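You operate a simulated robot arm through the tools that you are given. There is no shell and no other tool. Be economical: measure what you need, move in short steps, check, and stop when the job is done.

Carry out the task below with a simulated two-armed robot. There is one attempt and no reset: what you move stays moved.

Task
On the top of the packing table, fold the cream cloth panel in half and then in half again.
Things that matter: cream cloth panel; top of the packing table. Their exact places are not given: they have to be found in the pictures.

The check looks at the end state, three seconds after you hand in, the way a careful person would. Anything else that was tipped, shoved, dropped, spilled or broken makes it a failure. Flat cloth is picked up by pressing the open fingertips on it (5 to 10 N) and closing them slowly along it; thin cloth reads only 2 to 8 mm in the jaws.

Robot
Two 7-joint arms with two-finger parallel grippers on one trunk, on a base that drives. Base frame: it is fixed to the floor where the robot stands at the start and does not move with it; the origin is under the middle of the robot, x ahead of it, y to its left, z up. Readings come in cm, rad, newtons and seconds.
The left shoulder is at the start at [7, 16.3, 109.5], the right one opposite. Places, roughly: top of the packing table [70, 0, 90]. Payload 3.43 kg a hand.
The TCP of each hand is the grasp point between the finger pads, 3.4 cm short of the fingertips. In the tool frame z runs along the fingers and y along their closing line. Largest opening 12.8 cm; finger width 2.4, thickness 1.2; the body of the gripper, 4.8 by 13 cm, starts 9.6 cm behind the TCP.
Orientation is that of the tool frame in the base frame, as a unit quaternion [w, x, y, z]. With the fingers straight down and closing along the base's y, the tool's x points along the base's -x, its y along +y and its z along -z.

Tools
- The arms move only by the tool step_arm. It takes "left_commands", "right_commands" or both (then of equal length, played together; a hand with none holds still); each is one flat list of numbers, 7 for each row, row after row: the shift along the tool's x, y, z in units of 40 mm (1.0 is 40 mm), then the turn, a rotation vector about the tool's x, y, z in units of 5 degrees (1.0 is 5 degrees), then the closure in counts, from 0 (fully open) to 255 (shut). In form: [tx, ty, tz, ax, ay, az, claw, tx, ty, tz, ax, ay, az, claw, ...]. A call has 1 to 12 rows; each row shifts and turns the commanded pose from where the row before left it, along the tool's axes as they then stand. A call with a number of a shift or a turn outside -1 to 1 is refused whole. Each row takes 0.2 s and may step no farther than 5 cm and 0.15 rad from the row before; otherwise, or with a gripper value out of range, the whole call is refused. A pose out of reach is approached as far as the arm can. The call stops where the force on the tool passes 40 N (or 10 N more than at its start, if that is more) or the arm is blocked; 0.2 s more then pass. Each finger travels about 15.3 cm/s and halts on what it meets, pressing with about 38 N; the grip force reading is that of the motor and also rises with nothing between the fingers. The clock runs only during rows and for 0.2 s after the last one: add rows that do not move to give the fingers time. The reply holds the time, the measured pose of the TCP, the force on the tool along the base axes, the opening and the grip force, in the units named above and with some noise.
- Cameras (640 x 400 px; columns grow to the right, rows downward): "scene" is now at [12.99, 0.96, 131.01]; the picture's right is [0.11, -0.99, 0.00], its down [-0.68, -0.08, -0.73] and it looks along [0.73, 0.08, -0.68] (base axes); focal length 214 px, centre (320, 200). "left" rides on the left gripper at [7.6, 1.1, -16] in its tool frame; the picture's right is [-0.15, 0.99, 0.00], its down [-0.88, -0.13, -0.46] and it looks along [-0.45, -0.07, 0.89] (tool axes); focal length 234 px, centre (320, 200). "right" rides on the right gripper at [7.6, -1.1, -16] in its tool frame; the picture's right is [0.15, 0.99, 0.00], its down [-0.88, 0.13, -0.46] and it looks along [-0.45, 0.07, 0.89] (tool axes); focal length 234 px, centre (320, 200).
- grab_frame(camera): a new picture of that camera. No time passes.
- move_column(by): slides the trunk up (or, below 0, down) by that many cm; the arms and the scene camera ride with it, the base frame stays. It gives what a move gives, with no picture.
- base_move(legs): drives the robot by 1 to 6 legs, each [ahead, left, turn to the left] in cm, cm and rad, along the robot's own axes; the way and the turn of a leg run together, so that a leg with both is an arc; at most 150 cm and 3.142 rad a leg. The arms and the cameras ride along, it lands a little off, and it stops where it bumps. It gives what a move gives.
- head_to(pan, tilt): turns the head with the scene camera to pan (to the left, within 1.501 rad either way) and tilt (down, from -0.506 to 1.204), counted from straight ahead of the robot. It gives what a move gives.
- measure_at(camera, pixels): for up to 12 pixels [column, row] of the newest picture of that camera ("zoom" is the newest enlarged one), the place [x, y, z] in the base frame of the surface seen there, good to about 0.2 cm. No time passes.
- enlarge(camera, box): a new picture of the part [left, top, right, bottom] of that camera's present view, enlarged. No time passes.
- job_done(): hands the job in; it is judged then, once.

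Keep the steps short. Do not move on a guess: measure, check each grasp and each placing, and mend mistakes. In all there are 80 turns and 62 pictures (those below and enlarged ones count). Leave the grippers open and the arms clear of the work at the hand-in unless told otherwise, and finish with a single line.

The tools are called after "Call:" as name(argument=value, ...) on one line, values as JSON. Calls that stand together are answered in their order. step_arm: Moves the arms, as the interface text tells. Its arguments: {"type":"object","properties":{"left_commands":{"type":"array","items":{"type":"number"}},"right_commands":{"type":"array","items":{"type":"number"}}},"required":[]} The other tools are called the same way: move_column (by) slides the trunk up or down; base_move (legs) drives the base; head_to (pan, tilt) turns the head that bears the scene camera; grab_frame (camera) takes a picture; measure_at (camera, pixels) gives the place of the surface under pixels of a picture; enlarge (camera, box) takes an enlarged picture of a part of a camera's view; job_done () hands the job in.

At the start:

```text
time: 0.0
left_eef_pos: [56.92, 21.71, 102.95]
left_orientation: [0.001, 0.0, 1.0, 0.0]
left_ft_force: [-0.2, 0.2, -0.6]
left_opening: 12.79
left_grasp_force: 0.1
right_eef_pos: [49.5, -16.44, 106.0]
right_orientation: [0.0, 0.0, 1.0, 0.0]
right_ft_force: [0.4, -0.3, -0.6]
right_opening: 12.76
right_grasp_force: 0.0
trunk travel left (down, up): [-57.5, 36.5]
robot x, y, heading: [0.07, 0.2, 0.002]
head pan, tilt: [0.113, 0.747]
```

scene: 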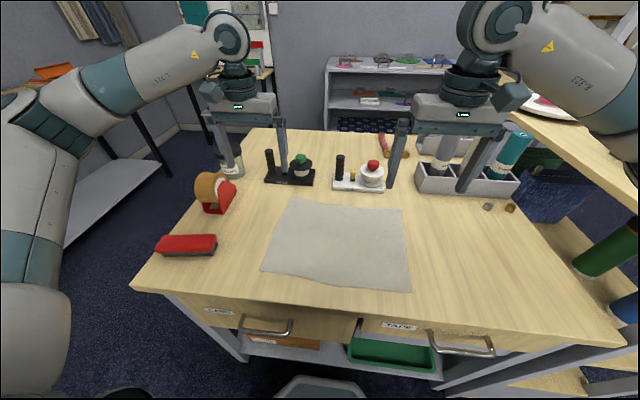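
right: 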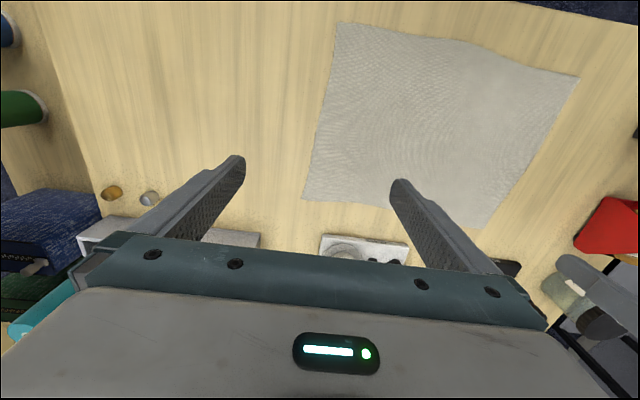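
left: 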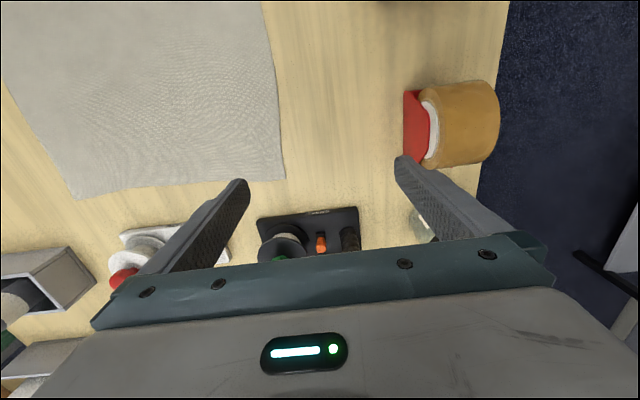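

I see the cream cloth with corners near (290,198), (403,208), (411,291), (262,271) in the scene picture. I measure these, plus the table edge and the nearby objects.

Call:
measure_at(camera="scene", pixels=[[291, 199], [403, 209], [410, 290], [263, 270], [350, 204], [407, 250], [335, 280], [278, 235], [340, 240], [340, 305], [215, 245], [360, 188]])

Call:
enlarge(camera="scene", box=[240, 180, 440, 305])

```text
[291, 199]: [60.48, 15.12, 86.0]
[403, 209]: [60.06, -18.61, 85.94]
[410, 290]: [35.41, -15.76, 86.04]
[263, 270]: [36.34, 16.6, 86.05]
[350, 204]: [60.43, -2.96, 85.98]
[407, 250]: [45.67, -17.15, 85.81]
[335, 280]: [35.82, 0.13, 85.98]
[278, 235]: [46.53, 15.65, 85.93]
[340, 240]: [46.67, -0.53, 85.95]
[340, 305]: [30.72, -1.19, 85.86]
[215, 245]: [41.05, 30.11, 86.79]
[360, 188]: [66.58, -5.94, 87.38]
```

```text
3.20 times, centred on (340, 242) of scene
```

zoom: 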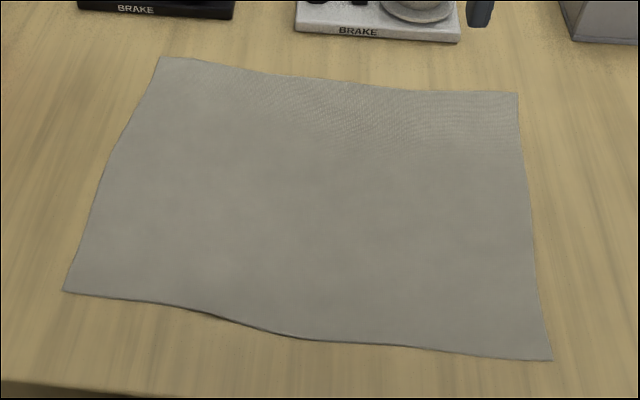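

The cloth is about 25 cm (x) by 33 cm (y), flat at z≈86, with other objects starting at x≈66. I'll fold the far edge to the near edge first, using both hands. The near corners (x≈36) are close to the minimum reach, so I back the base up 8 cm first; the hands are well above everything.

Call:
base_move(legs=[[-8, 0, 0]])

```text
time: 1.1
left_eef_pos: [48.89, 21.81, 103.03]
left_orientation: [0.0, -0.001, 1.0, -0.001]
left_ft_force: [-1.1, 0.7, -0.3]
left_opening: 12.82
left_grasp_force: 0.1
right_eef_pos: [41.37, -16.35, 106.0]
right_orientation: [0.0, -0.001, 1.0, 0.0]
right_ft_force: [-0.4, 0.1, -0.6]
right_opening: 12.78
right_grasp_force: 0.1
trunk travel left (down, up): [-57.5, 36.5]
robot x, y, heading: [-8.25, 0.01, 0.002]
head pan, tilt: [0.113, 0.747]
```

The base moved cleanly. I bring both hands over the far corners: left to (59.5, 12.3), right to (59.2, -15.8), at TCP z≈95, with the jaws narrowed to about 3 cm.

Call:
step_arm(left_commands=[-0.53, -0.475, 0.4, 0, 0, 0, 195, -0.53, -0.475, 0.4, 0, 0, 0, 195, -0.53, -0.475, 0.4, 0, 0, 0, 195, -0.53, -0.475, 0.4, 0, 0, 0, 195, -0.53, -0.475, 0.4, 0, 0, 0, 195, 0, 0, 0, 0, 0, 0, 195], right_commands=[-0.89, 0.025, 0.55, 0, 0, 0, 195, -0.89, 0.025, 0.55, 0, 0, 0, 195, -0.89, 0.025, 0.55, 0, 0, 0, 195, -0.89, 0.025, 0.55, 0, 0, 0, 195, -0.89, 0.025, 0.55, 0, 0, 0, 195, 0, 0, 0, 0, 0, 0, 195])

Call:
grab_frame(camera="left")

Call:
grab_frame(camera="right")

```text
time: 2.5
left_eef_pos: [59.66, 12.27, 94.91]
left_orientation: [0.001, 0.0, 1.0, 0.0]
left_ft_force: [0.0, -0.5, 0.4]
left_opening: 2.99
left_grasp_force: 0.1
right_eef_pos: [59.19, -15.88, 95.02]
right_orientation: [0.001, -0.001, 1.0, 0.0]
right_ft_force: [-0.1, -0.6, 0.1]
right_opening: 3.03
right_grasp_force: 0.1
trunk travel left (down, up): [-57.5, 36.5]
robot x, y, heading: [-7.91, -0.22, 0.004]
head pan, tilt: [0.113, 0.747]
```

```text
57 pictures are left
```

left: 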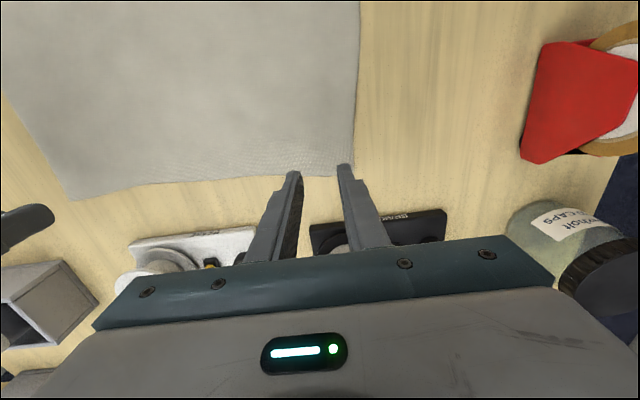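

```text
56 pictures are left
```

right: 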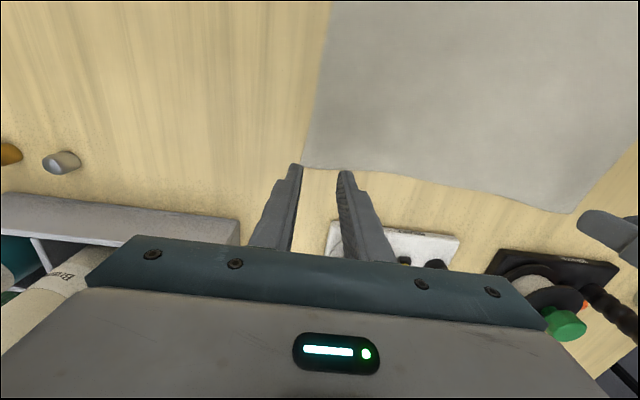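

The cloth corner is visible at (357,170) left and (303,166) right. I measure where the edge lies relative to the tips.

Call:
measure_at(camera="left", pixels=[[320, 174], [320, 157], [353, 168], [358, 100], [270, 178]])

Call:
measure_at(camera="right", pixels=[[320, 167], [320, 157], [306, 163], [316, 100], [380, 178]])

```text
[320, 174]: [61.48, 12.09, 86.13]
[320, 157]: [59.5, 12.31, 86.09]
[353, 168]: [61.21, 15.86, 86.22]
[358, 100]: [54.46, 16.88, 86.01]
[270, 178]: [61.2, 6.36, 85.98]
```

```text
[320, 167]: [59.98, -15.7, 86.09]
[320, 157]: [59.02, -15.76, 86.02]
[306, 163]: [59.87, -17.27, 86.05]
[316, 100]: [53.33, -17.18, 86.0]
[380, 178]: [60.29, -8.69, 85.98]
```

The left corner is nearer (61.4, 15.9) and the right corner (60.1, -17.4). I correct left by +0.85 x, +0.9 y and right by +1.1 y, and go down to just above the cloth.

Call:
step_arm(left_commands=[-0.21, 0.22, 0.4, 0, 0, 0, 195, 0, 0, 0.5, 0, 0, 0, 195, 0, 0, 0.35, 0, 0, 0, 195, 0, 0, 0, 0, 0, 0, 195], right_commands=[0, 0.26, 0.4, 0, 0, 0, 195, 0, 0, 0.5, 0, 0, 0, 195, 0, 0, 0.35, 0, 0, 0, 195, 0, 0, 0, 0, 0, 0, 195])

Call:
grab_frame(camera="left")

Call:
grab_frame(camera="right")

```text
time: 3.5
left_eef_pos: [60.32, 12.91, 89.94]
left_orientation: [-0.001, -0.001, 1.0, 0.0]
left_ft_force: [0.3, -0.2, 0.0]
left_opening: 3.02
left_grasp_force: 0.0
right_eef_pos: [59.34, -14.77, 90.05]
right_orientation: [0.001, -0.002, 1.0, 0.0]
right_ft_force: [-0.8, 0.8, -0.2]
right_opening: 3.01
right_grasp_force: 0.1
trunk travel left (down, up): [-57.5, 36.5]
robot x, y, heading: [-7.97, -0.04, -0.002]
head pan, tilt: [0.113, 0.747]
```

```text
55 pictures are left
```

left: 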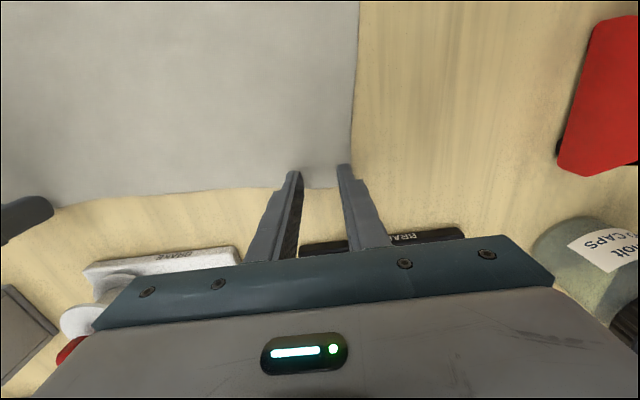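

```text
54 pictures are left
```

right: 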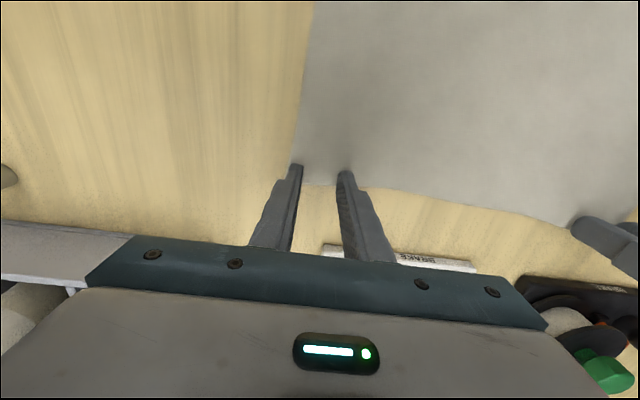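

Both pairs of tips sit over the corners. I lower about 6 mm to make contact and read the force.

Call:
step_arm(left_commands=[0, 0, 0.07, 0, 0, 0, 195, 0, 0, 0.06, 0, 0, 0, 195, 0, 0, 0, 0, 0, 0, 195], right_commands=[0, 0.08, 0.08, 0, 0, 0, 195, 0, 0, 0.08, 0, 0, 0, 195, 0, 0, 0, 0, 0, 0, 195])

```text
time: 4.3
left_eef_pos: [60.29, 13.08, 89.48]
left_orientation: [0.0, -0.001, 1.0, 0.0]
left_ft_force: [-0.1, -0.1, -0.2]
left_opening: 2.99
left_grasp_force: 0.1
right_eef_pos: [59.26, -14.53, 89.56]
right_orientation: [0.001, -0.001, 1.0, 0.0]
right_ft_force: [1.5, -0.1, 11.7]
right_opening: 3.0
right_grasp_force: 0.1
trunk travel left (down, up): [-57.5, 36.5]
robot x, y, heading: [-8.09, -0.08, 0.003]
head pan, tilt: [0.113, 0.747]
```

Right is at 11.7 N, left isn't touching yet. I lower left by 1.6 mm and ease right up slightly.

Call:
step_arm(left_commands=[0, 0, 0.02, 0, 0, 0, 195, 0, 0, 0.02, 0, 0, 0, 195, 0, 0, 0, 0, 0, 0, 195], right_commands=[0, 0, -0.01, 0, 0, 0, 195, 0, 0, 0, 0, 0, 0, 195, 0, 0, 0, 0, 0, 0, 195])

```text
time: 5.1
left_eef_pos: [60.41, 13.12, 89.54]
left_orientation: [0.0, -0.001, 1.0, 0.0]
left_ft_force: [0.8, -1.6, 6.3]
left_opening: 2.99
left_grasp_force: 0.0
right_eef_pos: [59.29, -14.45, 89.54]
right_orientation: [0.001, -0.001, 1.0, 0.001]
right_ft_force: [2.4, -0.6, 11.0]
right_opening: 3.01
right_grasp_force: 0.2
trunk travel left (down, up): [-57.5, 36.5]
robot x, y, heading: [-8.14, -0.13, 0.004]
head pan, tilt: [0.113, 0.747]
```

Forces are good (6 and 11 N). Now I close slowly along the cloth on both hands.

Call:
step_arm(left_commands=[0, 0, 0, 0, 0, 0, 201, 0, 0, 0, 0, 0, 0, 207, 0, 0, 0, 0, 0, 0, 213, 0, 0, 0, 0, 0, 0, 219, 0, 0, 0, 0, 0, 0, 225, 0, 0, 0, 0, 0, 0, 231, 0, 0, 0, 0, 0, 0, 237, 0, 0, 0, 0, 0, 0, 243, 0, 0, 0, 0, 0, 0, 249, 0, 0, 0, 0, 0, 0, 255, 0, 0, 0, 0, 0, 0, 255, 0, 0, 0, 0, 0, 0, 255], right_commands=[0, 0, 0, 0, 0, 0, 201, 0, 0, 0, 0, 0, 0, 207, 0, 0, 0, 0, 0, 0, 213, 0, 0, 0, 0, 0, 0, 219, 0, 0, 0, 0, 0, 0, 225, 0, 0, 0, 0, 0, 0, 231, 0, 0, 0, 0, 0, 0, 237, 0, 0, 0, 0, 0, 0, 243, 0, 0, 0, 0, 0, 0, 249, 0, 0, 0, 0, 0, 0, 255, 0, 0, 0, 0, 0, 0, 255, 0, 0, 0, 0, 0, 0, 255])

Call:
grab_frame(camera="left")

Call:
grab_frame(camera="right")

```text
time: 7.7
left_eef_pos: [60.26, 13.1, 89.57]
left_orientation: [0.0, 0.0, 1.0, 0.0]
left_ft_force: [0.1, -1.3, 8.6]
left_opening: 0.16
left_grasp_force: 36.7
right_eef_pos: [59.28, -14.49, 89.64]
right_orientation: [0.001, -0.001, 1.0, 0.0]
right_ft_force: [0.3, -0.6, 11.1]
right_opening: 0.0
right_grasp_force: 32.8
trunk travel left (down, up): [-57.5, 36.5]
robot x, y, heading: [-7.93, 0.15, 0.002]
head pan, tilt: [0.113, 0.747]
```

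```text
53 pictures are left
```

left: 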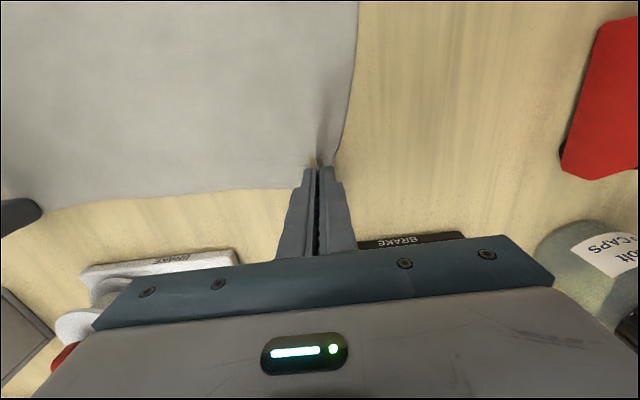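

```text
52 pictures are left
```

right: 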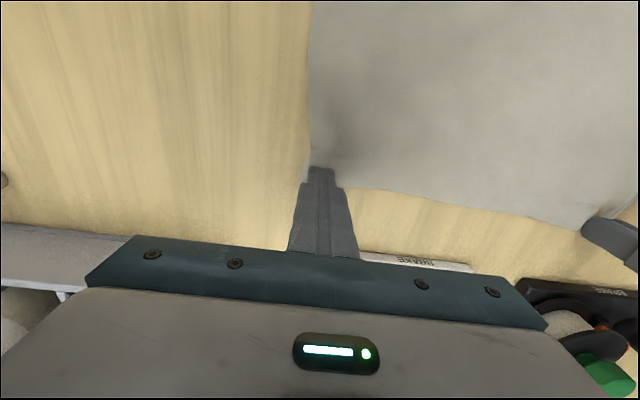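

Left caught a ridge (1.6 mm, ridge visible at (320,140)); right reads 0.0 and slipped. I raise right 1.5 cm, reopen, and look at where the corner is.

Call:
step_arm(right_commands=[0, 0, -0.4, 0, 0, 0, 255, 0.1, 0.2, 0, 0, 0, 0, 190, 0, 0, 0, 0, 0, 0, 190])

Call:
enlarge(camera="right", box=[240, 80, 420, 220])

Call:
enlarge(camera="left", box=[240, 80, 420, 220])

```text
time: 8.5
left_eef_pos: [60.31, 13.19, 89.54]
left_orientation: [0.001, -0.001, 1.0, 0.0]
left_ft_force: [-2.5, -0.4, 12.4]
left_opening: 0.2
left_grasp_force: 36.6
right_eef_pos: [58.82, -13.72, 91.13]
right_orientation: [0.0, 0.0, 1.0, 0.0]
right_ft_force: [0.5, 0.5, 0.2]
right_opening: 3.26
right_grasp_force: 0.1
trunk travel left (down, up): [-57.5, 36.5]
robot x, y, heading: [-8.06, 0.12, -0.0]
head pan, tilt: [0.113, 0.747]
```

```text
2.86 times, centred on (330, 150) of right
```

zoom: 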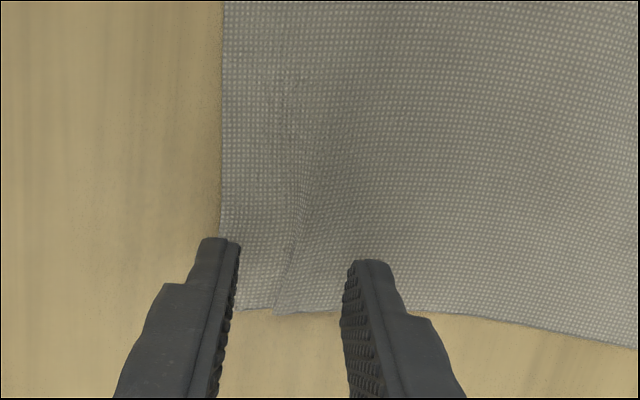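

```text
2.86 times, centred on (330, 150) of left
```

zoom: 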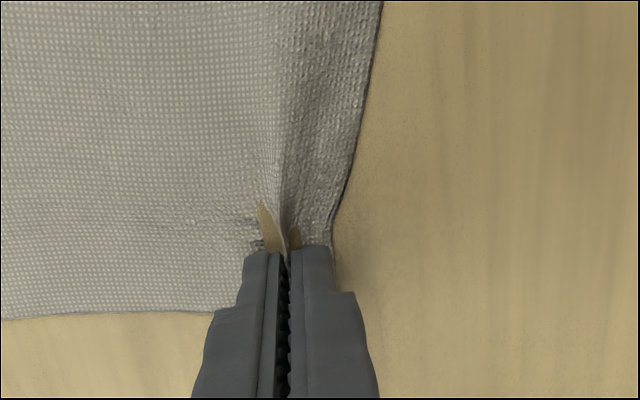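

Left's grip is good. On the right, the corner edge has moved in slightly; I shift 0.7 cm further in and press again.

Call:
step_arm(right_commands=[0, 0.17, 0.2, 0, 0, 0, 190, 0, 0, 0.17, 0, 0, 0, 190, 0, 0, 0.03, 0, 0, 0, 190, 0, 0, 0, 0, 0, 0, 190])

```text
time: 9.5
left_eef_pos: [60.27, 13.08, 89.59]
left_orientation: [0.001, -0.001, 1.0, 0.0]
left_ft_force: [0.5, 1.1, 12.3]
left_opening: 0.17
left_grasp_force: 36.4
right_eef_pos: [58.96, -13.04, 89.49]
right_orientation: [0.001, -0.001, 1.0, 0.0]
right_ft_force: [-0.8, -0.6, 5.6]
right_opening: 3.28
right_grasp_force: 0.1
trunk travel left (down, up): [-57.5, 36.5]
robot x, y, heading: [-7.73, 0.2, -0.006]
head pan, tilt: [0.113, 0.747]
```

Contact at 5.6 N. I close slowly again.

Call:
step_arm(right_commands=[0, 0, 0.01, 0, 0, 0, 196, 0, 0, 0, 0, 0, 0, 202, 0, 0, 0, 0, 0, 0, 208, 0, 0, 0, 0, 0, 0, 214, 0, 0, 0, 0, 0, 0, 220, 0, 0, 0, 0, 0, 0, 226, 0, 0, 0, 0, 0, 0, 232, 0, 0, 0, 0, 0, 0, 238, 0, 0, 0, 0, 0, 0, 245, 0, 0, 0, 0, 0, 0, 255, 0, 0, 0, 0, 0, 0, 255])

Call:
enlarge(camera="right", box=[240, 80, 420, 220])

```text
time: 11.9
left_eef_pos: [60.3, 13.09, 89.48]
left_orientation: [0.001, -0.001, 1.0, 0.0]
left_ft_force: [0.2, -7.9, 2.7]
left_opening: 0.19
left_grasp_force: 36.6
right_eef_pos: [58.89, -12.89, 89.48]
right_orientation: [0.001, -0.001, 1.0, -0.001]
right_ft_force: [-0.1, 7.3, 23.7]
right_opening: 0.22
right_grasp_force: 37.5
trunk travel left (down, up): [-57.5, 36.5]
robot x, y, heading: [-7.94, -0.01, -0.004]
head pan, tilt: [0.113, 0.747]
```

```text
2.86 times, centred on (330, 150) of right
```

zoom: 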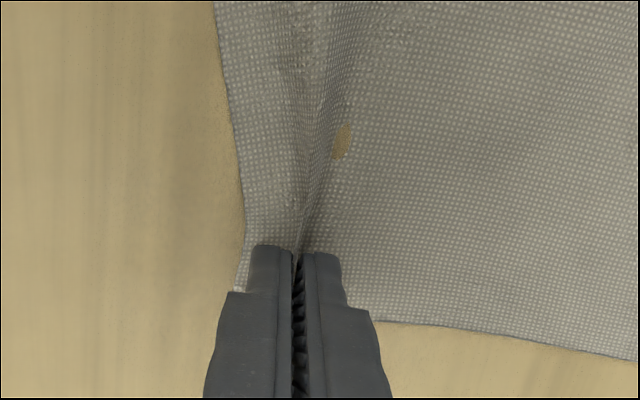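

Right now holds too (2.2 mm, ridge visible); the cloth is slightly taut between the hands. I ease them 4 mm together and lift 4 cm slowly, then check.

Call:
step_arm(left_commands=[0, -0.05, -0.2, 0, 0, 0, 255, 0, 0, -0.3, 0, 0, 0, 255, 0, 0, -0.3, 0, 0, 0, 255, 0, 0, -0.2, 0, 0, 0, 255, 0, 0, 0, 0, 0, 0, 255], right_commands=[0, 0.05, -0.2, 0, 0, 0, 255, 0, 0, -0.3, 0, 0, 0, 255, 0, 0, -0.3, 0, 0, 0, 255, 0, 0, -0.2, 0, 0, 0, 255, 0, 0, 0, 0, 0, 0, 255])

Call:
grab_frame(camera="scene")

```text
time: 13.1
left_eef_pos: [60.38, 12.85, 93.25]
left_orientation: [0.0, 0.0, 1.0, -0.001]
left_ft_force: [-0.2, -4.8, -0.1]
left_opening: 0.2
left_grasp_force: 36.4
right_eef_pos: [58.99, -12.8, 93.42]
right_orientation: [-0.001, 0.0, 1.0, 0.0]
right_ft_force: [0.2, 4.8, -0.8]
right_opening: 0.21
right_grasp_force: 37.2
trunk travel left (down, up): [-57.5, 36.5]
robot x, y, heading: [-7.92, -0.12, 0.002]
head pan, tilt: [0.113, 0.747]
```

```text
48 pictures are left
```

scene: 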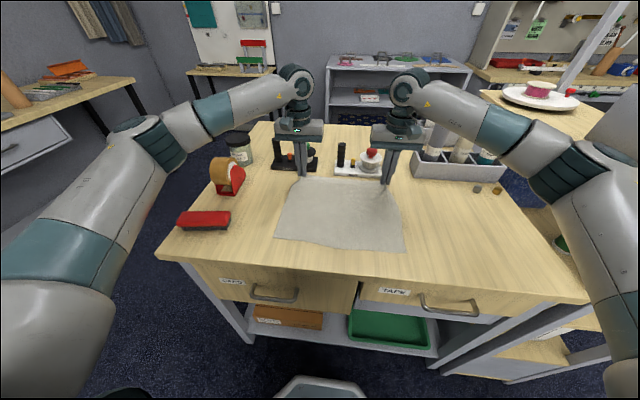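

Both corners are lifted and held. I measure the near edge and corners in the new scene picture to set the target.

Call:
enlarge(camera="scene", box=[250, 160, 430, 270])

```text
3.56 times, centred on (340, 215) of scene
```

zoom: 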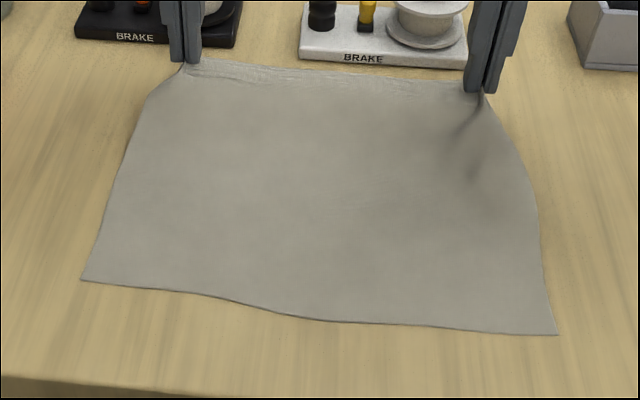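

Call:
measure_at(camera="zoom", pixels=[[86, 279], [200, 293], [310, 318], [430, 326], [552, 332], [115, 200], [538, 220], [320, 78]])

```text
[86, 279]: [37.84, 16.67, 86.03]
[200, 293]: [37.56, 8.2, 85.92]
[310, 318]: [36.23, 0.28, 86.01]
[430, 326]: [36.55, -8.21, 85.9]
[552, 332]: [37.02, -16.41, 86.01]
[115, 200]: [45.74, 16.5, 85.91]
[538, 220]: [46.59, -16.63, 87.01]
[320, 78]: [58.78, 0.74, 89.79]
```

Near edge is at x≈37.8 (left) to 37.0 (right). I carry the held corners over in an arc, leaning the hands back toward the robot so the fingertips point forward. First half now (6 rows), then check.

Call:
step_arm(left_commands=[0.475, 0, -0.273, 0, -0.667, 0, 255, 0.455, 0, -0.347, 0, -0.667, 0, 255, 0.435, 0, -0.37, 0, -0.667, 0, 255, 0.424, 0, -0.319, 0, -0.667, 0, 255, 0.416, 0, -0.292, 0, -0.667, 0, 255, 0.428, 0, -0.217, 0, -0.667, 0, 255], right_commands=[0.475, 0, -0.273, 0, -0.667, 0, 255, 0.455, 0, -0.347, 0, -0.667, 0, 255, 0.435, 0, -0.37, 0, -0.667, 0, 255, 0.424, 0, -0.319, 0, -0.667, 0, 255, 0.416, 0, -0.292, 0, -0.667, 0, 255, 0.428, 0, -0.217, 0, -0.667, 0, 255])

Call:
grab_frame(camera="scene")

```text
time: 14.5
left_eef_pos: [48.87, 12.85, 99.21]
left_orientation: [0.174, -0.001, 0.985, 0.0]
left_ft_force: [-0.2, -3.7, -0.3]
left_opening: 0.15
left_grasp_force: 36.3
right_eef_pos: [47.37, -12.85, 99.22]
right_orientation: [0.174, 0.0, 0.985, 0.0]
right_ft_force: [0.5, 4.2, 1.4]
right_opening: 0.2
right_grasp_force: 36.8
trunk travel left (down, up): [-57.5, 36.5]
robot x, y, heading: [-8.12, -0.11, 0.002]
head pan, tilt: [0.113, 0.747]
```

```text
46 pictures are left
```

scene: 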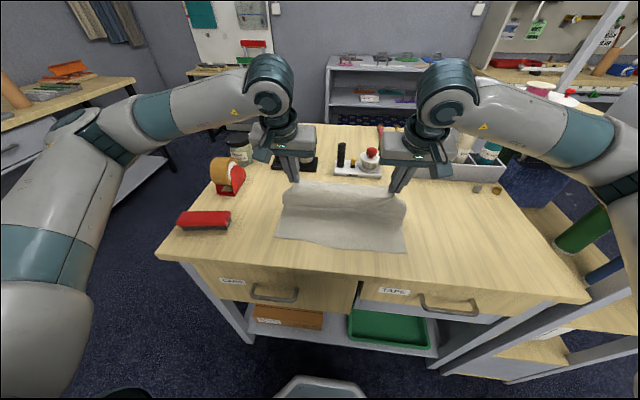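

On track, cloth held and near half undisturbed. Second half of the arc.

Call:
step_arm(left_commands=[0.465, 0, -0.097, 0, -0.667, 0, 255, 0.499, 0, -0.03, 0, -0.667, 0, 255, 0.54, 0, 0.034, 0, -0.667, 0, 255, 0.567, 0, 0.048, 0, -0.667, 0, 255, 0.596, 0, 0.06, 0, -0.667, 0, 255, 0.6, 0, 0.027, 0, -0.667, 0, 255], right_commands=[0.465, 0, -0.097, 0, -0.667, 0, 255, 0.499, 0, -0.03, 0, -0.667, 0, 255, 0.54, 0, 0.034, 0, -0.667, 0, 255, 0.567, 0, 0.048, 0, -0.667, 0, 255, 0.596, 0, 0.06, 0, -0.667, 0, 255, 0.6, 0, 0.027, 0, -0.667, 0, 255])

Call:
grab_frame(camera="scene")

```text
time: 15.9
left_eef_pos: [42.47, 10.79, 93.17]
left_orientation: [0.341, -0.001, 0.94, 0.0]
left_ft_force: [-0.5, 0.0, -0.2]
left_opening: 0.17
left_grasp_force: 36.0
left hand out of reach, approached as far as the arm can: row 5, 6
right_eef_pos: [42.19, -10.16, 93.43]
right_orientation: [0.341, 0.0, 0.94, 0.001]
right_ft_force: [0.2, 0.1, -0.4]
right_opening: 0.2
right_grasp_force: 37.0
right hand out of reach, approached as far as the arm can: row 4, 5, 6
trunk travel left (down, up): [-57.5, 36.5]
robot x, y, heading: [-7.89, 0.54, 0.01]
head pan, tilt: [0.113, 0.747]
```

```text
45 pictures are left
```

scene: 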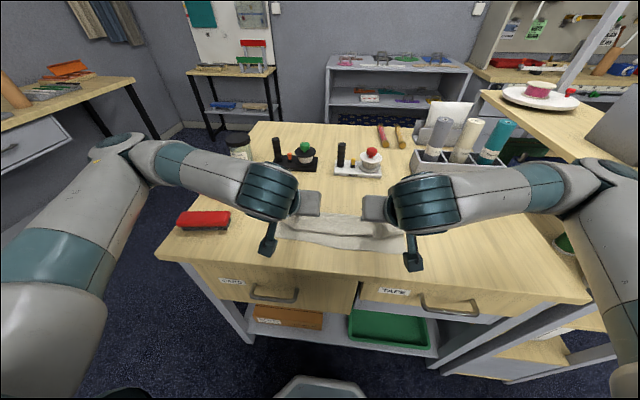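

The arms ran out of near reach (TCP x≈42.3). Driving the base back 6 cm carries the held edge exactly where it has to go (x≈36.4) and restores reach.

Call:
base_move(legs=[[-6, 0, 0]])

```text
time: 16.8
left_eef_pos: [36.48, 10.9, 93.29]
left_orientation: [0.341, -0.001, 0.94, 0.0]
left_ft_force: [0.0, 0.7, 0.2]
left_opening: 0.18
left_grasp_force: 36.9
right_eef_pos: [36.21, -10.14, 93.61]
right_orientation: [0.342, 0.0, 0.94, -0.001]
right_ft_force: [0.5, 0.0, 0.0]
right_opening: 0.18
right_grasp_force: 36.7
trunk travel left (down, up): [-57.5, 36.5]
robot x, y, heading: [-13.91, 0.03, 0.004]
head pan, tilt: [0.113, 0.747]
```

I'm still at the reach limit, so first I extend the arms 5 cm forward (and spread y back to ±12.8), then I'll back the base again.

Call:
step_arm(left_commands=[-0.373, 0.163, 0.204, 0, 0, 0, 255, -0.373, 0.163, 0.204, 0, 0, 0, 255, -0.373, 0.163, 0.204, 0, 0, 0, 255, 0, 0, 0, 0, 0, 0, 255], right_commands=[-0.373, -0.225, 0.204, 0, 0, 0, 255, -0.373, -0.225, 0.204, 0, 0, 0, 255, -0.373, -0.225, 0.204, 0, 0, 0, 255, 0, 0, 0, 0, 0, 0, 255])

```text
time: 17.8
left_eef_pos: [41.38, 12.8, 94.33]
left_orientation: [0.341, 0.001, 0.94, -0.001]
left_ft_force: [-0.1, -4.6, 0.2]
left_opening: 0.17
left_grasp_force: 36.7
right_eef_pos: [41.23, -12.92, 94.51]
right_orientation: [0.341, 0.0, 0.94, 0.0]
right_ft_force: [0.4, 4.7, 0.7]
right_opening: 0.2
right_grasp_force: 37.0
trunk travel left (down, up): [-57.5, 36.5]
robot x, y, heading: [-13.85, -0.11, 0.003]
head pan, tilt: [0.113, 0.747]
```

Exactly as commanded. Base back 5 cm now.

Call:
base_move(legs=[[-5, 0, 0]])

Call:
grab_frame(camera="scene")

Call:
grab_frame(camera="left")

```text
time: 18.8
left_eef_pos: [36.47, 13.02, 94.35]
left_orientation: [0.342, -0.002, 0.94, 0.001]
left_ft_force: [-0.6, -5.4, 0.4]
left_opening: 0.16
left_grasp_force: 36.4
right_eef_pos: [36.28, -12.75, 94.54]
right_orientation: [0.341, -0.001, 0.94, 0.0]
right_ft_force: [-1.0, 5.6, -0.4]
right_opening: 0.21
right_grasp_force: 36.9
trunk travel left (down, up): [-57.5, 36.5]
robot x, y, heading: [-18.6, -0.2, 0.0]
head pan, tilt: [0.113, 0.747]
```

```text
44 pictures are left
```

scene: 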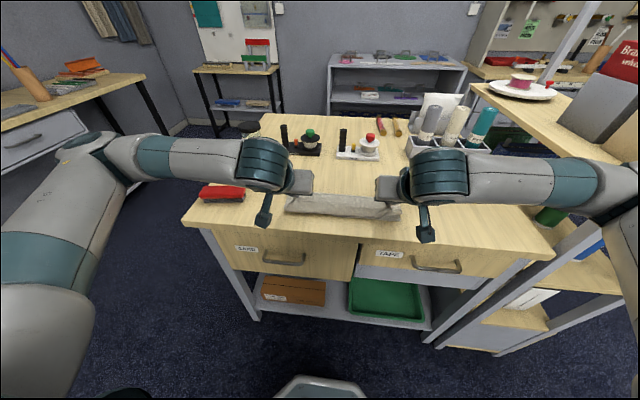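

```text
43 pictures are left
```

left: 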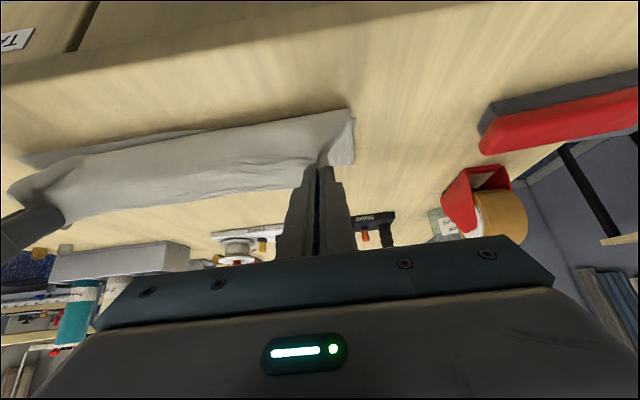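

I measure the cloth outlines in the left view before lowering.

Call:
measure_at(camera="left", pixels=[[348, 112], [340, 150], [250, 130], [190, 133], [100, 145], [30, 160], [250, 185], [150, 205], [240, 155], [210, 50]])

Call:
grab_frame(camera="right")

```text
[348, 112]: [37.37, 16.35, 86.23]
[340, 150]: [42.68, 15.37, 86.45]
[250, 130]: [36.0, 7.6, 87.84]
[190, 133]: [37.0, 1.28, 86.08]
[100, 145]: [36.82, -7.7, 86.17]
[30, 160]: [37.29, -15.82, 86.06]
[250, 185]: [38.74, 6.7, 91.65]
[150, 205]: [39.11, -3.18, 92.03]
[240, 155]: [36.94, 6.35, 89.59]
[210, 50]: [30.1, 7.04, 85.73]
```

```text
42 pictures are left
```

right: 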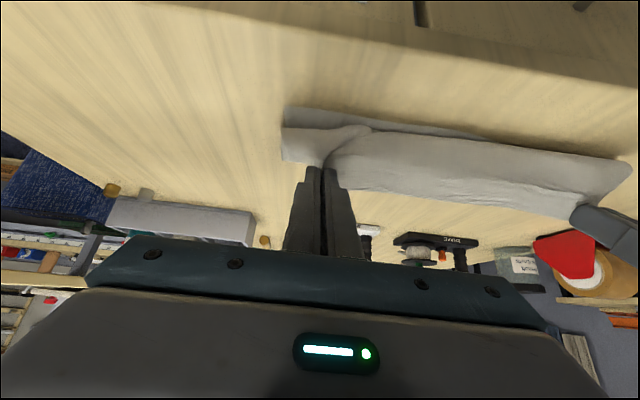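

The bottom layer's near edge is still at x≈37 (undisturbed). The flap bulges a little toward the robot. I lower 4 cm while drawing it 0.5 cm toward the robot.

Call:
step_arm(left_commands=[0.185, 0, 0.171, 0, 0, 0, 255, 0.185, 0, 0.171, 0, 0, 0, 255, 0.185, 0, 0.171, 0, 0, 0, 255, 0.185, 0, 0.171, 0, 0, 0, 255, 0, 0, 0, 0, 0, 0, 255], right_commands=[0.185, 0, 0.171, 0, 0, 0, 255, 0.185, 0, 0.171, 0, 0, 0, 255, 0.185, 0, 0.171, 0, 0, 0, 255, 0.185, 0, 0.171, 0, 0, 0, 255, 0, 0, 0, 0, 0, 0, 255])

Call:
grab_frame(camera="left")

Call:
grab_frame(camera="right")

```text
time: 19.9
left_eef_pos: [35.95, 12.98, 90.27]
left_orientation: [0.341, -0.001, 0.94, 0.0]
left_ft_force: [-0.2, -5.1, 0.2]
left_opening: 0.16
left_grasp_force: 36.4
right_eef_pos: [35.82, -12.75, 90.37]
right_orientation: [0.342, -0.002, 0.94, 0.001]
right_ft_force: [-0.5, 5.6, -0.9]
right_opening: 0.2
right_grasp_force: 36.8
trunk travel left (down, up): [-57.5, 36.5]
robot x, y, heading: [-18.8, 0.26, 0.007]
head pan, tilt: [0.113, 0.747]
```

```text
41 pictures are left
```

left: 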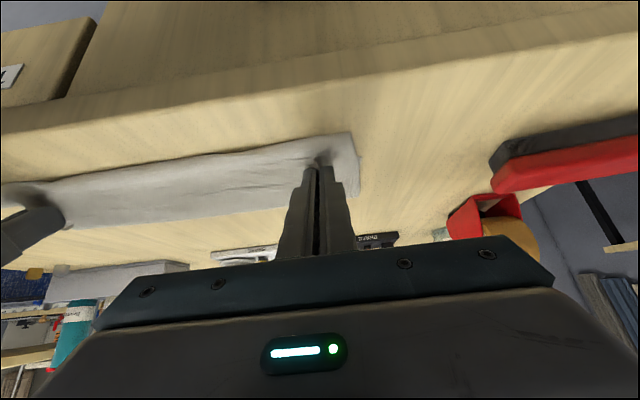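

```text
40 pictures are left
```

right: 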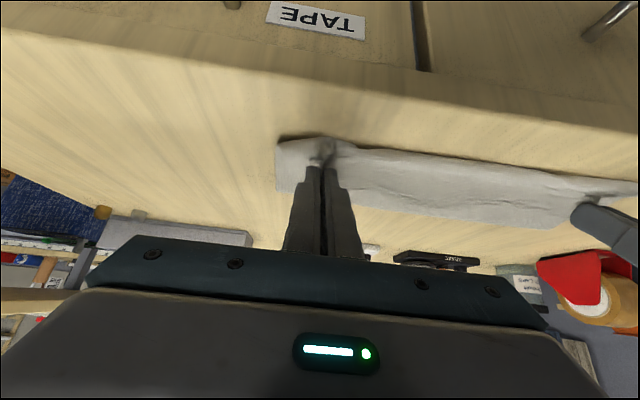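

Call:
enlarge(camera="left", box=[60, 110, 380, 250])

Call:
measure_at(camera="left", pixels=[[350, 136], [358, 188], [310, 140], [250, 152], [150, 165], [80, 176], [250, 175], [260, 207], [150, 221], [90, 225]])

```text
2.00 times, centred on (220, 180) of left
```

zoom: 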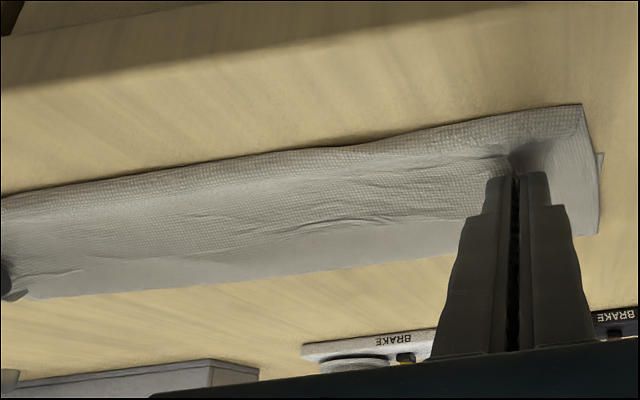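

```text
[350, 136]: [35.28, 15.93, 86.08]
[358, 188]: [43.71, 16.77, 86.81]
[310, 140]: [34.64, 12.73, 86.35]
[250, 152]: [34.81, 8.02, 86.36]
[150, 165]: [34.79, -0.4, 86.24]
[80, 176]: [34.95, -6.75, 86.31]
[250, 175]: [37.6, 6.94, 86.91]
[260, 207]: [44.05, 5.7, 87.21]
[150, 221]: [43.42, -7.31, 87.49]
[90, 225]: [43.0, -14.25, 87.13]
```

The near bulge is at x≈34.8, so the flap looks curled back. I measure the far fold boundary.

Call:
measure_at(camera="zoom", pixels=[[400, 262], [400, 250], [400, 235], [400, 215], [400, 190], [400, 170], [200, 285], [200, 260], [200, 235], [200, 200], [590, 230], [575, 108]])

```text
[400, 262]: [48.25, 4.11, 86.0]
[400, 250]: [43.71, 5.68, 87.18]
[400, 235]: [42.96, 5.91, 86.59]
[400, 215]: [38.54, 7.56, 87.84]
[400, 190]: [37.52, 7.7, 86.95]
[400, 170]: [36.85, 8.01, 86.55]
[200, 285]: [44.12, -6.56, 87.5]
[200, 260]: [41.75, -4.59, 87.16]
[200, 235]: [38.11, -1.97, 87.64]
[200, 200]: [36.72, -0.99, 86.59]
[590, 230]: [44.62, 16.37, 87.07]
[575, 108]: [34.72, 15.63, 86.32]
```

The flap hung slack, so the fold line sits at x≈45 instead of 49 and the held edge is curled. I bring the held edge back up to vertical (tip ≈ (48.5, 97.3)), to let the cloth pull straight, and then lower it again on a taut arc.

Call:
step_arm(left_commands=[-0.592, 0, -0.032, 0, 0, 0, 255, -0.592, 0, -0.032, 0, 0, 0, 255, -0.592, 0, -0.032, 0, 0, 0, 255, -0.592, 0, -0.032, 0, 0, 0, 255, -0.592, 0, -0.032, 0, 0, 0, 255, -0.592, 0, -0.032, 0, 0, 0, 255, 0, 0, 0, 0, 0, 0, 255, 0, 0, 0, 0, 0, 0, 255], right_commands=[-0.592, 0, -0.032, 0, 0, 0, 255, -0.592, 0, -0.032, 0, 0, 0, 255, -0.592, 0, -0.032, 0, 0, 0, 255, -0.592, 0, -0.032, 0, 0, 0, 255, -0.592, 0, -0.032, 0, 0, 0, 255, -0.592, 0, -0.032, 0, 0, 0, 255, 0, 0, 0, 0, 0, 0, 255, 0, 0, 0, 0, 0, 0, 255])

Call:
enlarge(camera="scene", box=[240, 130, 440, 255])

Call:
grab_frame(camera="left")

```text
time: 21.8
left_eef_pos: [46.33, 13.05, 100.08]
left_orientation: [0.341, -0.002, 0.94, 0.001]
left_ft_force: [0.3, -8.8, -0.6]
left_opening: 0.18
left_grasp_force: 36.7
right_eef_pos: [46.51, -12.88, 100.42]
right_orientation: [0.341, -0.002, 0.94, 0.0]
right_ft_force: [-0.7, 8.3, -1.3]
right_opening: 0.21
right_grasp_force: 36.2
trunk travel left (down, up): [-57.5, 36.5]
robot x, y, heading: [-18.66, -0.14, 0.007]
head pan, tilt: [0.113, 0.747]
```

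```text
3.20 times, centred on (340, 192) of scene
```

zoom: 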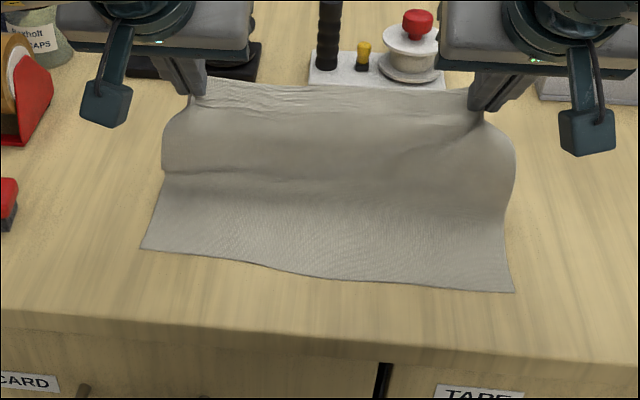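

```text
37 pictures are left
```

left: 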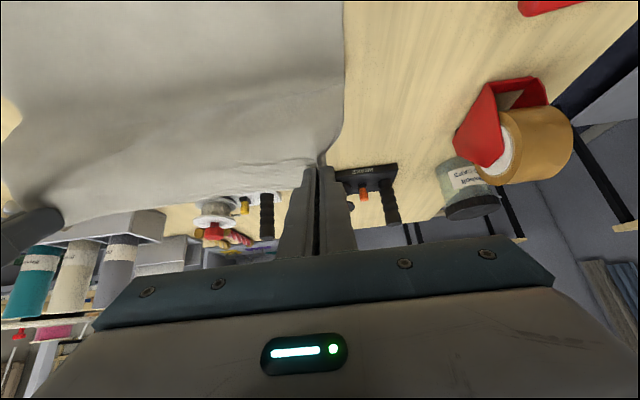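

Call:
measure_at(camera="zoom", pixels=[[145, 248], [260, 265], [400, 284], [510, 290], [165, 180], [350, 180], [350, 195], [350, 160], [350, 120], [505, 215], [515, 160]])

```text
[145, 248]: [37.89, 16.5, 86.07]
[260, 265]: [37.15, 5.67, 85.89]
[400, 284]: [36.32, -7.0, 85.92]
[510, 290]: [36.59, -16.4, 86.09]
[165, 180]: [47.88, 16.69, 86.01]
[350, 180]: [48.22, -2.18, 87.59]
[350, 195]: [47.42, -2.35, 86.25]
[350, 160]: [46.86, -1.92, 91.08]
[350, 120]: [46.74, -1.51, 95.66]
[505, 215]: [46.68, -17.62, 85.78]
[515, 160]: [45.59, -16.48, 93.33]
```

The flap now hangs straight at x≈47, with the crease at x≈48.3 and near edge at 37. I nudge forward a bit so the crease sits at 49, then begin the taut arc (radius 11 cm).

Call:
step_arm(left_commands=[-0.199, -0.03, 0.249, 0, 0, 0, 255, -0.199, 0, 0.249, 0, 0, 0, 255, 0, 0, 0, 0, 0, 0, 255, 0.362, 0, -0.288, 0, 0, 0, 255, 0.362, 0, -0.288, 0, 0, 0, 255, 0.449, 0, -0.165, 0, 0, 0, 255, 0.449, 0, -0.165, 0, 0, 0, 255, 0.357, 0, -0.022, 0, 0, 0, 255, 0.357, 0, -0.022, 0, 0, 0, 255], right_commands=[-0.199, 0.03, 0.249, 0, 0, 0, 255, -0.199, 0, 0.249, 0, 0, 0, 255, 0, 0, 0, 0, 0, 0, 255, 0.4, 0, -0.32, 0, 0, 0, 255, 0.42, 0, -0.33, 0, 0, 0, 255, 0.449, 0, -0.165, 0, 0, 0, 255, 0.449, 0, -0.165, 0, 0, 0, 255, 0.357, 0, -0.022, 0, 0, 0, 255, 0.357, 0, -0.022, 0, 0, 0, 255])

Call:
grab_frame(camera="left")

```text
time: 23.8
left_eef_pos: [39.25, 12.95, 96.37]
left_orientation: [0.341, -0.001, 0.94, 0.0]
left_ft_force: [-0.1, -3.9, 0.9]
left_opening: 0.16
left_grasp_force: 35.9
right_eef_pos: [38.64, -12.69, 96.55]
right_orientation: [0.341, -0.001, 0.94, 0.001]
right_ft_force: [-0.1, 4.1, 0.2]
right_opening: 0.18
right_grasp_force: 36.9
trunk travel left (down, up): [-57.5, 36.5]
robot x, y, heading: [-19.13, -0.06, 0.001]
head pan, tilt: [0.113, 0.747]
```

```text
36 pictures are left
```

left: 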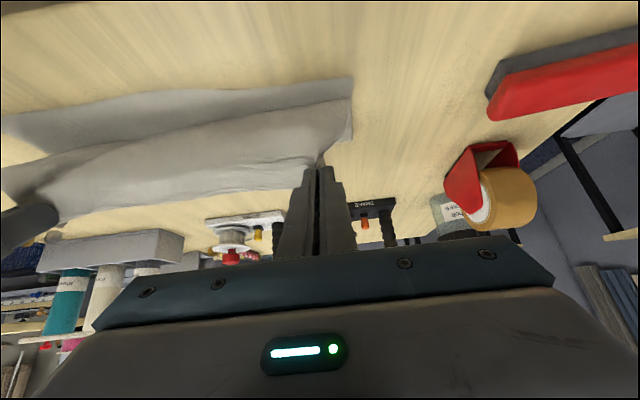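

Call:
measure_at(camera="left", pixels=[[250, 186], [250, 170], [250, 155], [250, 140], [250, 128], [250, 118], [250, 105], [250, 93], [330, 100], [348, 85]])

```text
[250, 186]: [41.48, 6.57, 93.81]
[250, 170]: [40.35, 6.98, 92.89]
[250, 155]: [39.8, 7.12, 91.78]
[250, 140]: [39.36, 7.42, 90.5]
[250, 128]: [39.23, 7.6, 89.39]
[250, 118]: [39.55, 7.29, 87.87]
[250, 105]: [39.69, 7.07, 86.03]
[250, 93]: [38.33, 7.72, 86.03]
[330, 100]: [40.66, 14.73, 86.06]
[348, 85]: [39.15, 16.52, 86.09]
```

The flap hangs limp, so a taut arc peels the bottom layer; it should be laid along a slack diagonal path (height = flap still left to lay). I bring it back to upright over x≈50 and check the crease.

Call:
step_arm(left_commands=[-0.426, 0, 0.162, 0, 0, 0, 255, -0.426, 0, 0.162, 0, 0, 0, 255, -0.426, 0, 0.162, 0, 0, 0, 255, -0.426, 0, 0.162, 0, 0, 0, 255, -0.426, 0, 0.162, 0, 0, 0, 255, 0, 0, 0, 0, 0, 0, 255, 0, 0, 0, 0, 0, 0, 255], right_commands=[-0.426, 0, 0.162, 0, 0, 0, 255, -0.426, 0, 0.162, 0, 0, 0, 255, -0.426, 0, 0.162, 0, 0, 0, 255, -0.426, 0, 0.162, 0, 0, 0, 255, -0.426, 0, 0.162, 0, 0, 0, 255, 0, 0, 0, 0, 0, 0, 255, 0, 0, 0, 0, 0, 0, 255])

Call:
enlarge(camera="scene", box=[240, 130, 440, 255])

```text
time: 25.4
left_eef_pos: [47.85, 13.01, 99.43]
left_orientation: [0.342, -0.002, 0.94, 0.0]
left_ft_force: [-0.1, -4.3, 0.3]
left_opening: 0.21
left_grasp_force: 36.1
right_eef_pos: [47.32, -12.82, 99.51]
right_orientation: [0.341, -0.002, 0.94, 0.001]
right_ft_force: [0.8, 4.8, 0.3]
right_opening: 0.18
right_grasp_force: 36.7
trunk travel left (down, up): [-57.5, 36.5]
robot x, y, heading: [-18.83, -0.05, 0.001]
head pan, tilt: [0.113, 0.747]
```

```text
3.20 times, centred on (340, 192) of scene
```

zoom: 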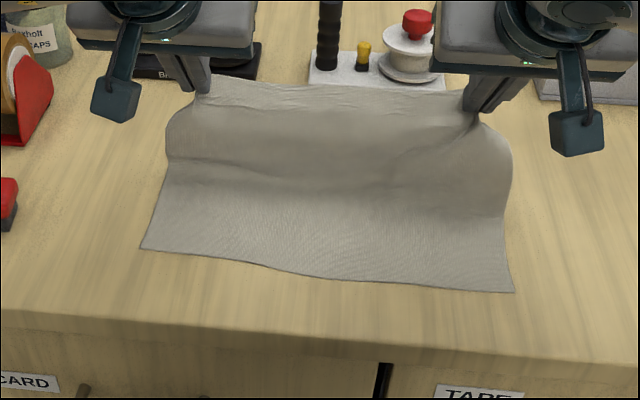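

Call:
measure_at(camera="zoom", pixels=[[145, 248], [270, 267], [400, 284], [508, 290], [165, 165], [300, 170], [300, 182], [420, 195], [300, 150], [300, 110], [505, 210]])

```text
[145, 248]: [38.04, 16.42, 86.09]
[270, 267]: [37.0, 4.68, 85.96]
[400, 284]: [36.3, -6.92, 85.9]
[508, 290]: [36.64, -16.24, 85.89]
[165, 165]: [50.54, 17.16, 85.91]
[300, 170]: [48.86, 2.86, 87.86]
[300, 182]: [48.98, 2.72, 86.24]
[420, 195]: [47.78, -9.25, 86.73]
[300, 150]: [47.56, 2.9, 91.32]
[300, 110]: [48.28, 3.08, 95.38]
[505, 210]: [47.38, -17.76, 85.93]
```

Crease at x≈49, near edge ≈37: good. Now the diagonal, slack lay-down.

Call:
step_arm(left_commands=[0.365, 0, 0.004, 0, 0, 0, 255, 0.365, 0, 0.004, 0, 0, 0, 255, 0.365, 0, 0.004, 0, 0, 0, 255, 0.365, 0, 0.004, 0, 0, 0, 255, 0.365, 0, 0.004, 0, 0, 0, 255, 0.365, 0, 0.004, 0, 0, 0, 255, 0.365, 0, 0.004, 0, 0, 0, 255, 0.365, 0, 0.004, 0, 0, 0, 255, 0.365, 0, 0.004, 0, 0, 0, 255, 0.365, 0, 0.004, 0, 0, 0, 255, 0, 0, 0, 0, 0, 0, 255], right_commands=[0.377, 0, -0.006, 0, 0, 0, 255, 0.377, 0, -0.006, 0, 0, 0, 255, 0.377, 0, -0.006, 0, 0, 0, 255, 0.377, 0, -0.006, 0, 0, 0, 255, 0.377, 0, -0.006, 0, 0, 0, 255, 0.377, 0, -0.006, 0, 0, 0, 255, 0.377, 0, -0.006, 0, 0, 0, 255, 0.377, 0, -0.006, 0, 0, 0, 255, 0.377, 0, -0.006, 0, 0, 0, 255, 0.377, 0, -0.006, 0, 0, 0, 255, 0, 0, 0, 0, 0, 0, 255])

Call:
grab_frame(camera="left")

Call:
enlarge(camera="left", box=[0, 90, 380, 250])

```text
time: 27.8
left_eef_pos: [36.97, 12.8, 89.85]
left_orientation: [0.341, -0.002, 0.94, 0.001]
left_ft_force: [-0.1, -2.9, 0.6]
left_opening: 0.14
left_grasp_force: 36.3
right_eef_pos: [35.77, -12.72, 89.93]
right_orientation: [0.342, -0.001, 0.94, 0.0]
right_ft_force: [0.3, 2.0, -1.1]
right_opening: 0.2
right_grasp_force: 36.4
trunk travel left (down, up): [-57.5, 36.5]
robot x, y, heading: [-18.63, 0.13, -0.0]
head pan, tilt: [0.113, 0.747]
```

```text
34 pictures are left
```

left: 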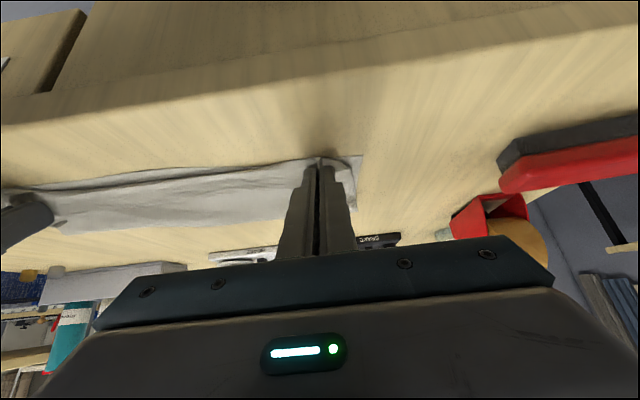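

```text
1.68 times, centred on (190, 170) of left
```

zoom: 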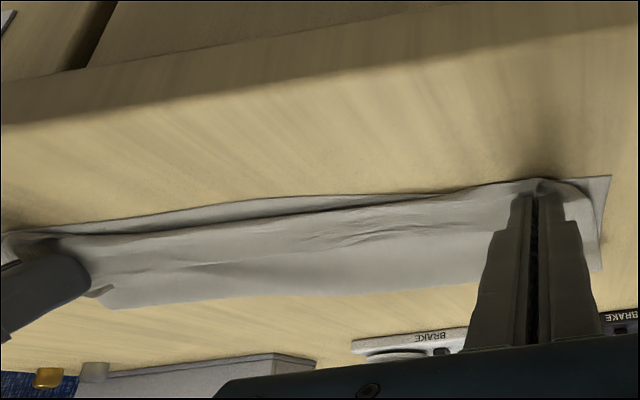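

The flap now lies over the bottom layer with near edges aligned. I lower 3 mm more and open slowly to 3 cm, spreading out the pinched ridges.

Call:
step_arm(left_commands=[0.048, 0, 0.057, 0, 0, 0, 255, 0, 0, 0, 0, 0, 0, 245, 0, 0, 0, 0, 0, 0, 237, 0, 0, 0, 0, 0, 0, 229, 0, 0, 0, 0, 0, 0, 221, 0, 0, 0, 0, 0, 0, 213, 0, 0, 0, 0, 0, 0, 205, 0, 0, 0, 0, 0, 0, 197, 0, 0, 0, 0, 0, 0, 190], right_commands=[0.048, 0, 0.057, 0, 0, 0, 255, 0, 0, 0, 0, 0, 0, 245, 0, 0, 0, 0, 0, 0, 237, 0, 0, 0, 0, 0, 0, 229, 0, 0, 0, 0, 0, 0, 221, 0, 0, 0, 0, 0, 0, 213, 0, 0, 0, 0, 0, 0, 205, 0, 0, 0, 0, 0, 0, 197, 0, 0, 0, 0, 0, 0, 190])

Call:
grab_frame(camera="left")

Call:
grab_frame(camera="right")

```text
time: 29.8
left_eef_pos: [36.8, 12.82, 89.54]
left_orientation: [0.341, -0.001, 0.94, 0.0]
left_ft_force: [0.4, -0.6, 3.5]
left_opening: 3.22
left_grasp_force: 0.1
right_eef_pos: [35.61, -12.73, 89.77]
right_orientation: [0.34, -0.002, 0.94, 0.0]
right_ft_force: [-0.2, 0.6, 0.6]
right_opening: 3.25
right_grasp_force: 0.0
trunk travel left (down, up): [-57.5, 36.5]
robot x, y, heading: [-19.11, 0.23, 0.001]
head pan, tilt: [0.113, 0.747]
```

```text
32 pictures are left
```

left: 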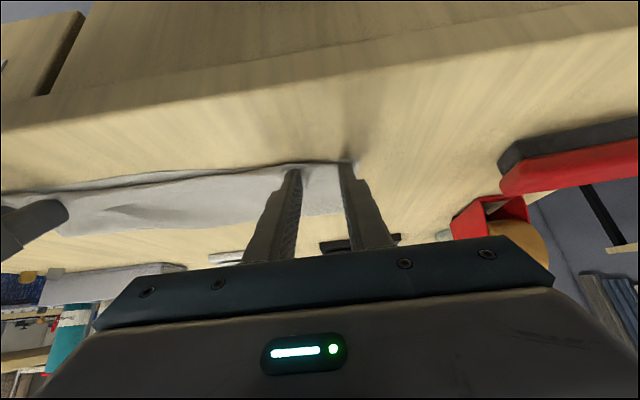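

```text
31 pictures are left
```

right: 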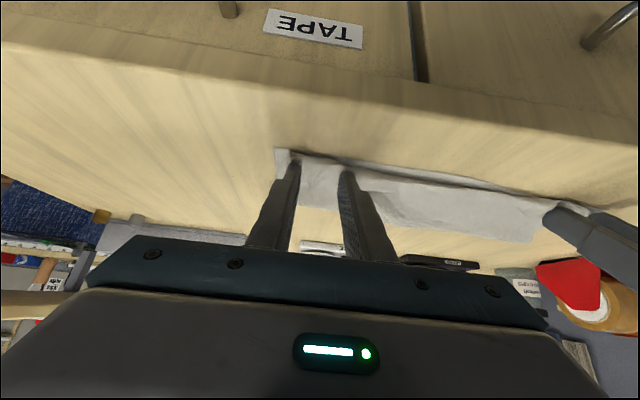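

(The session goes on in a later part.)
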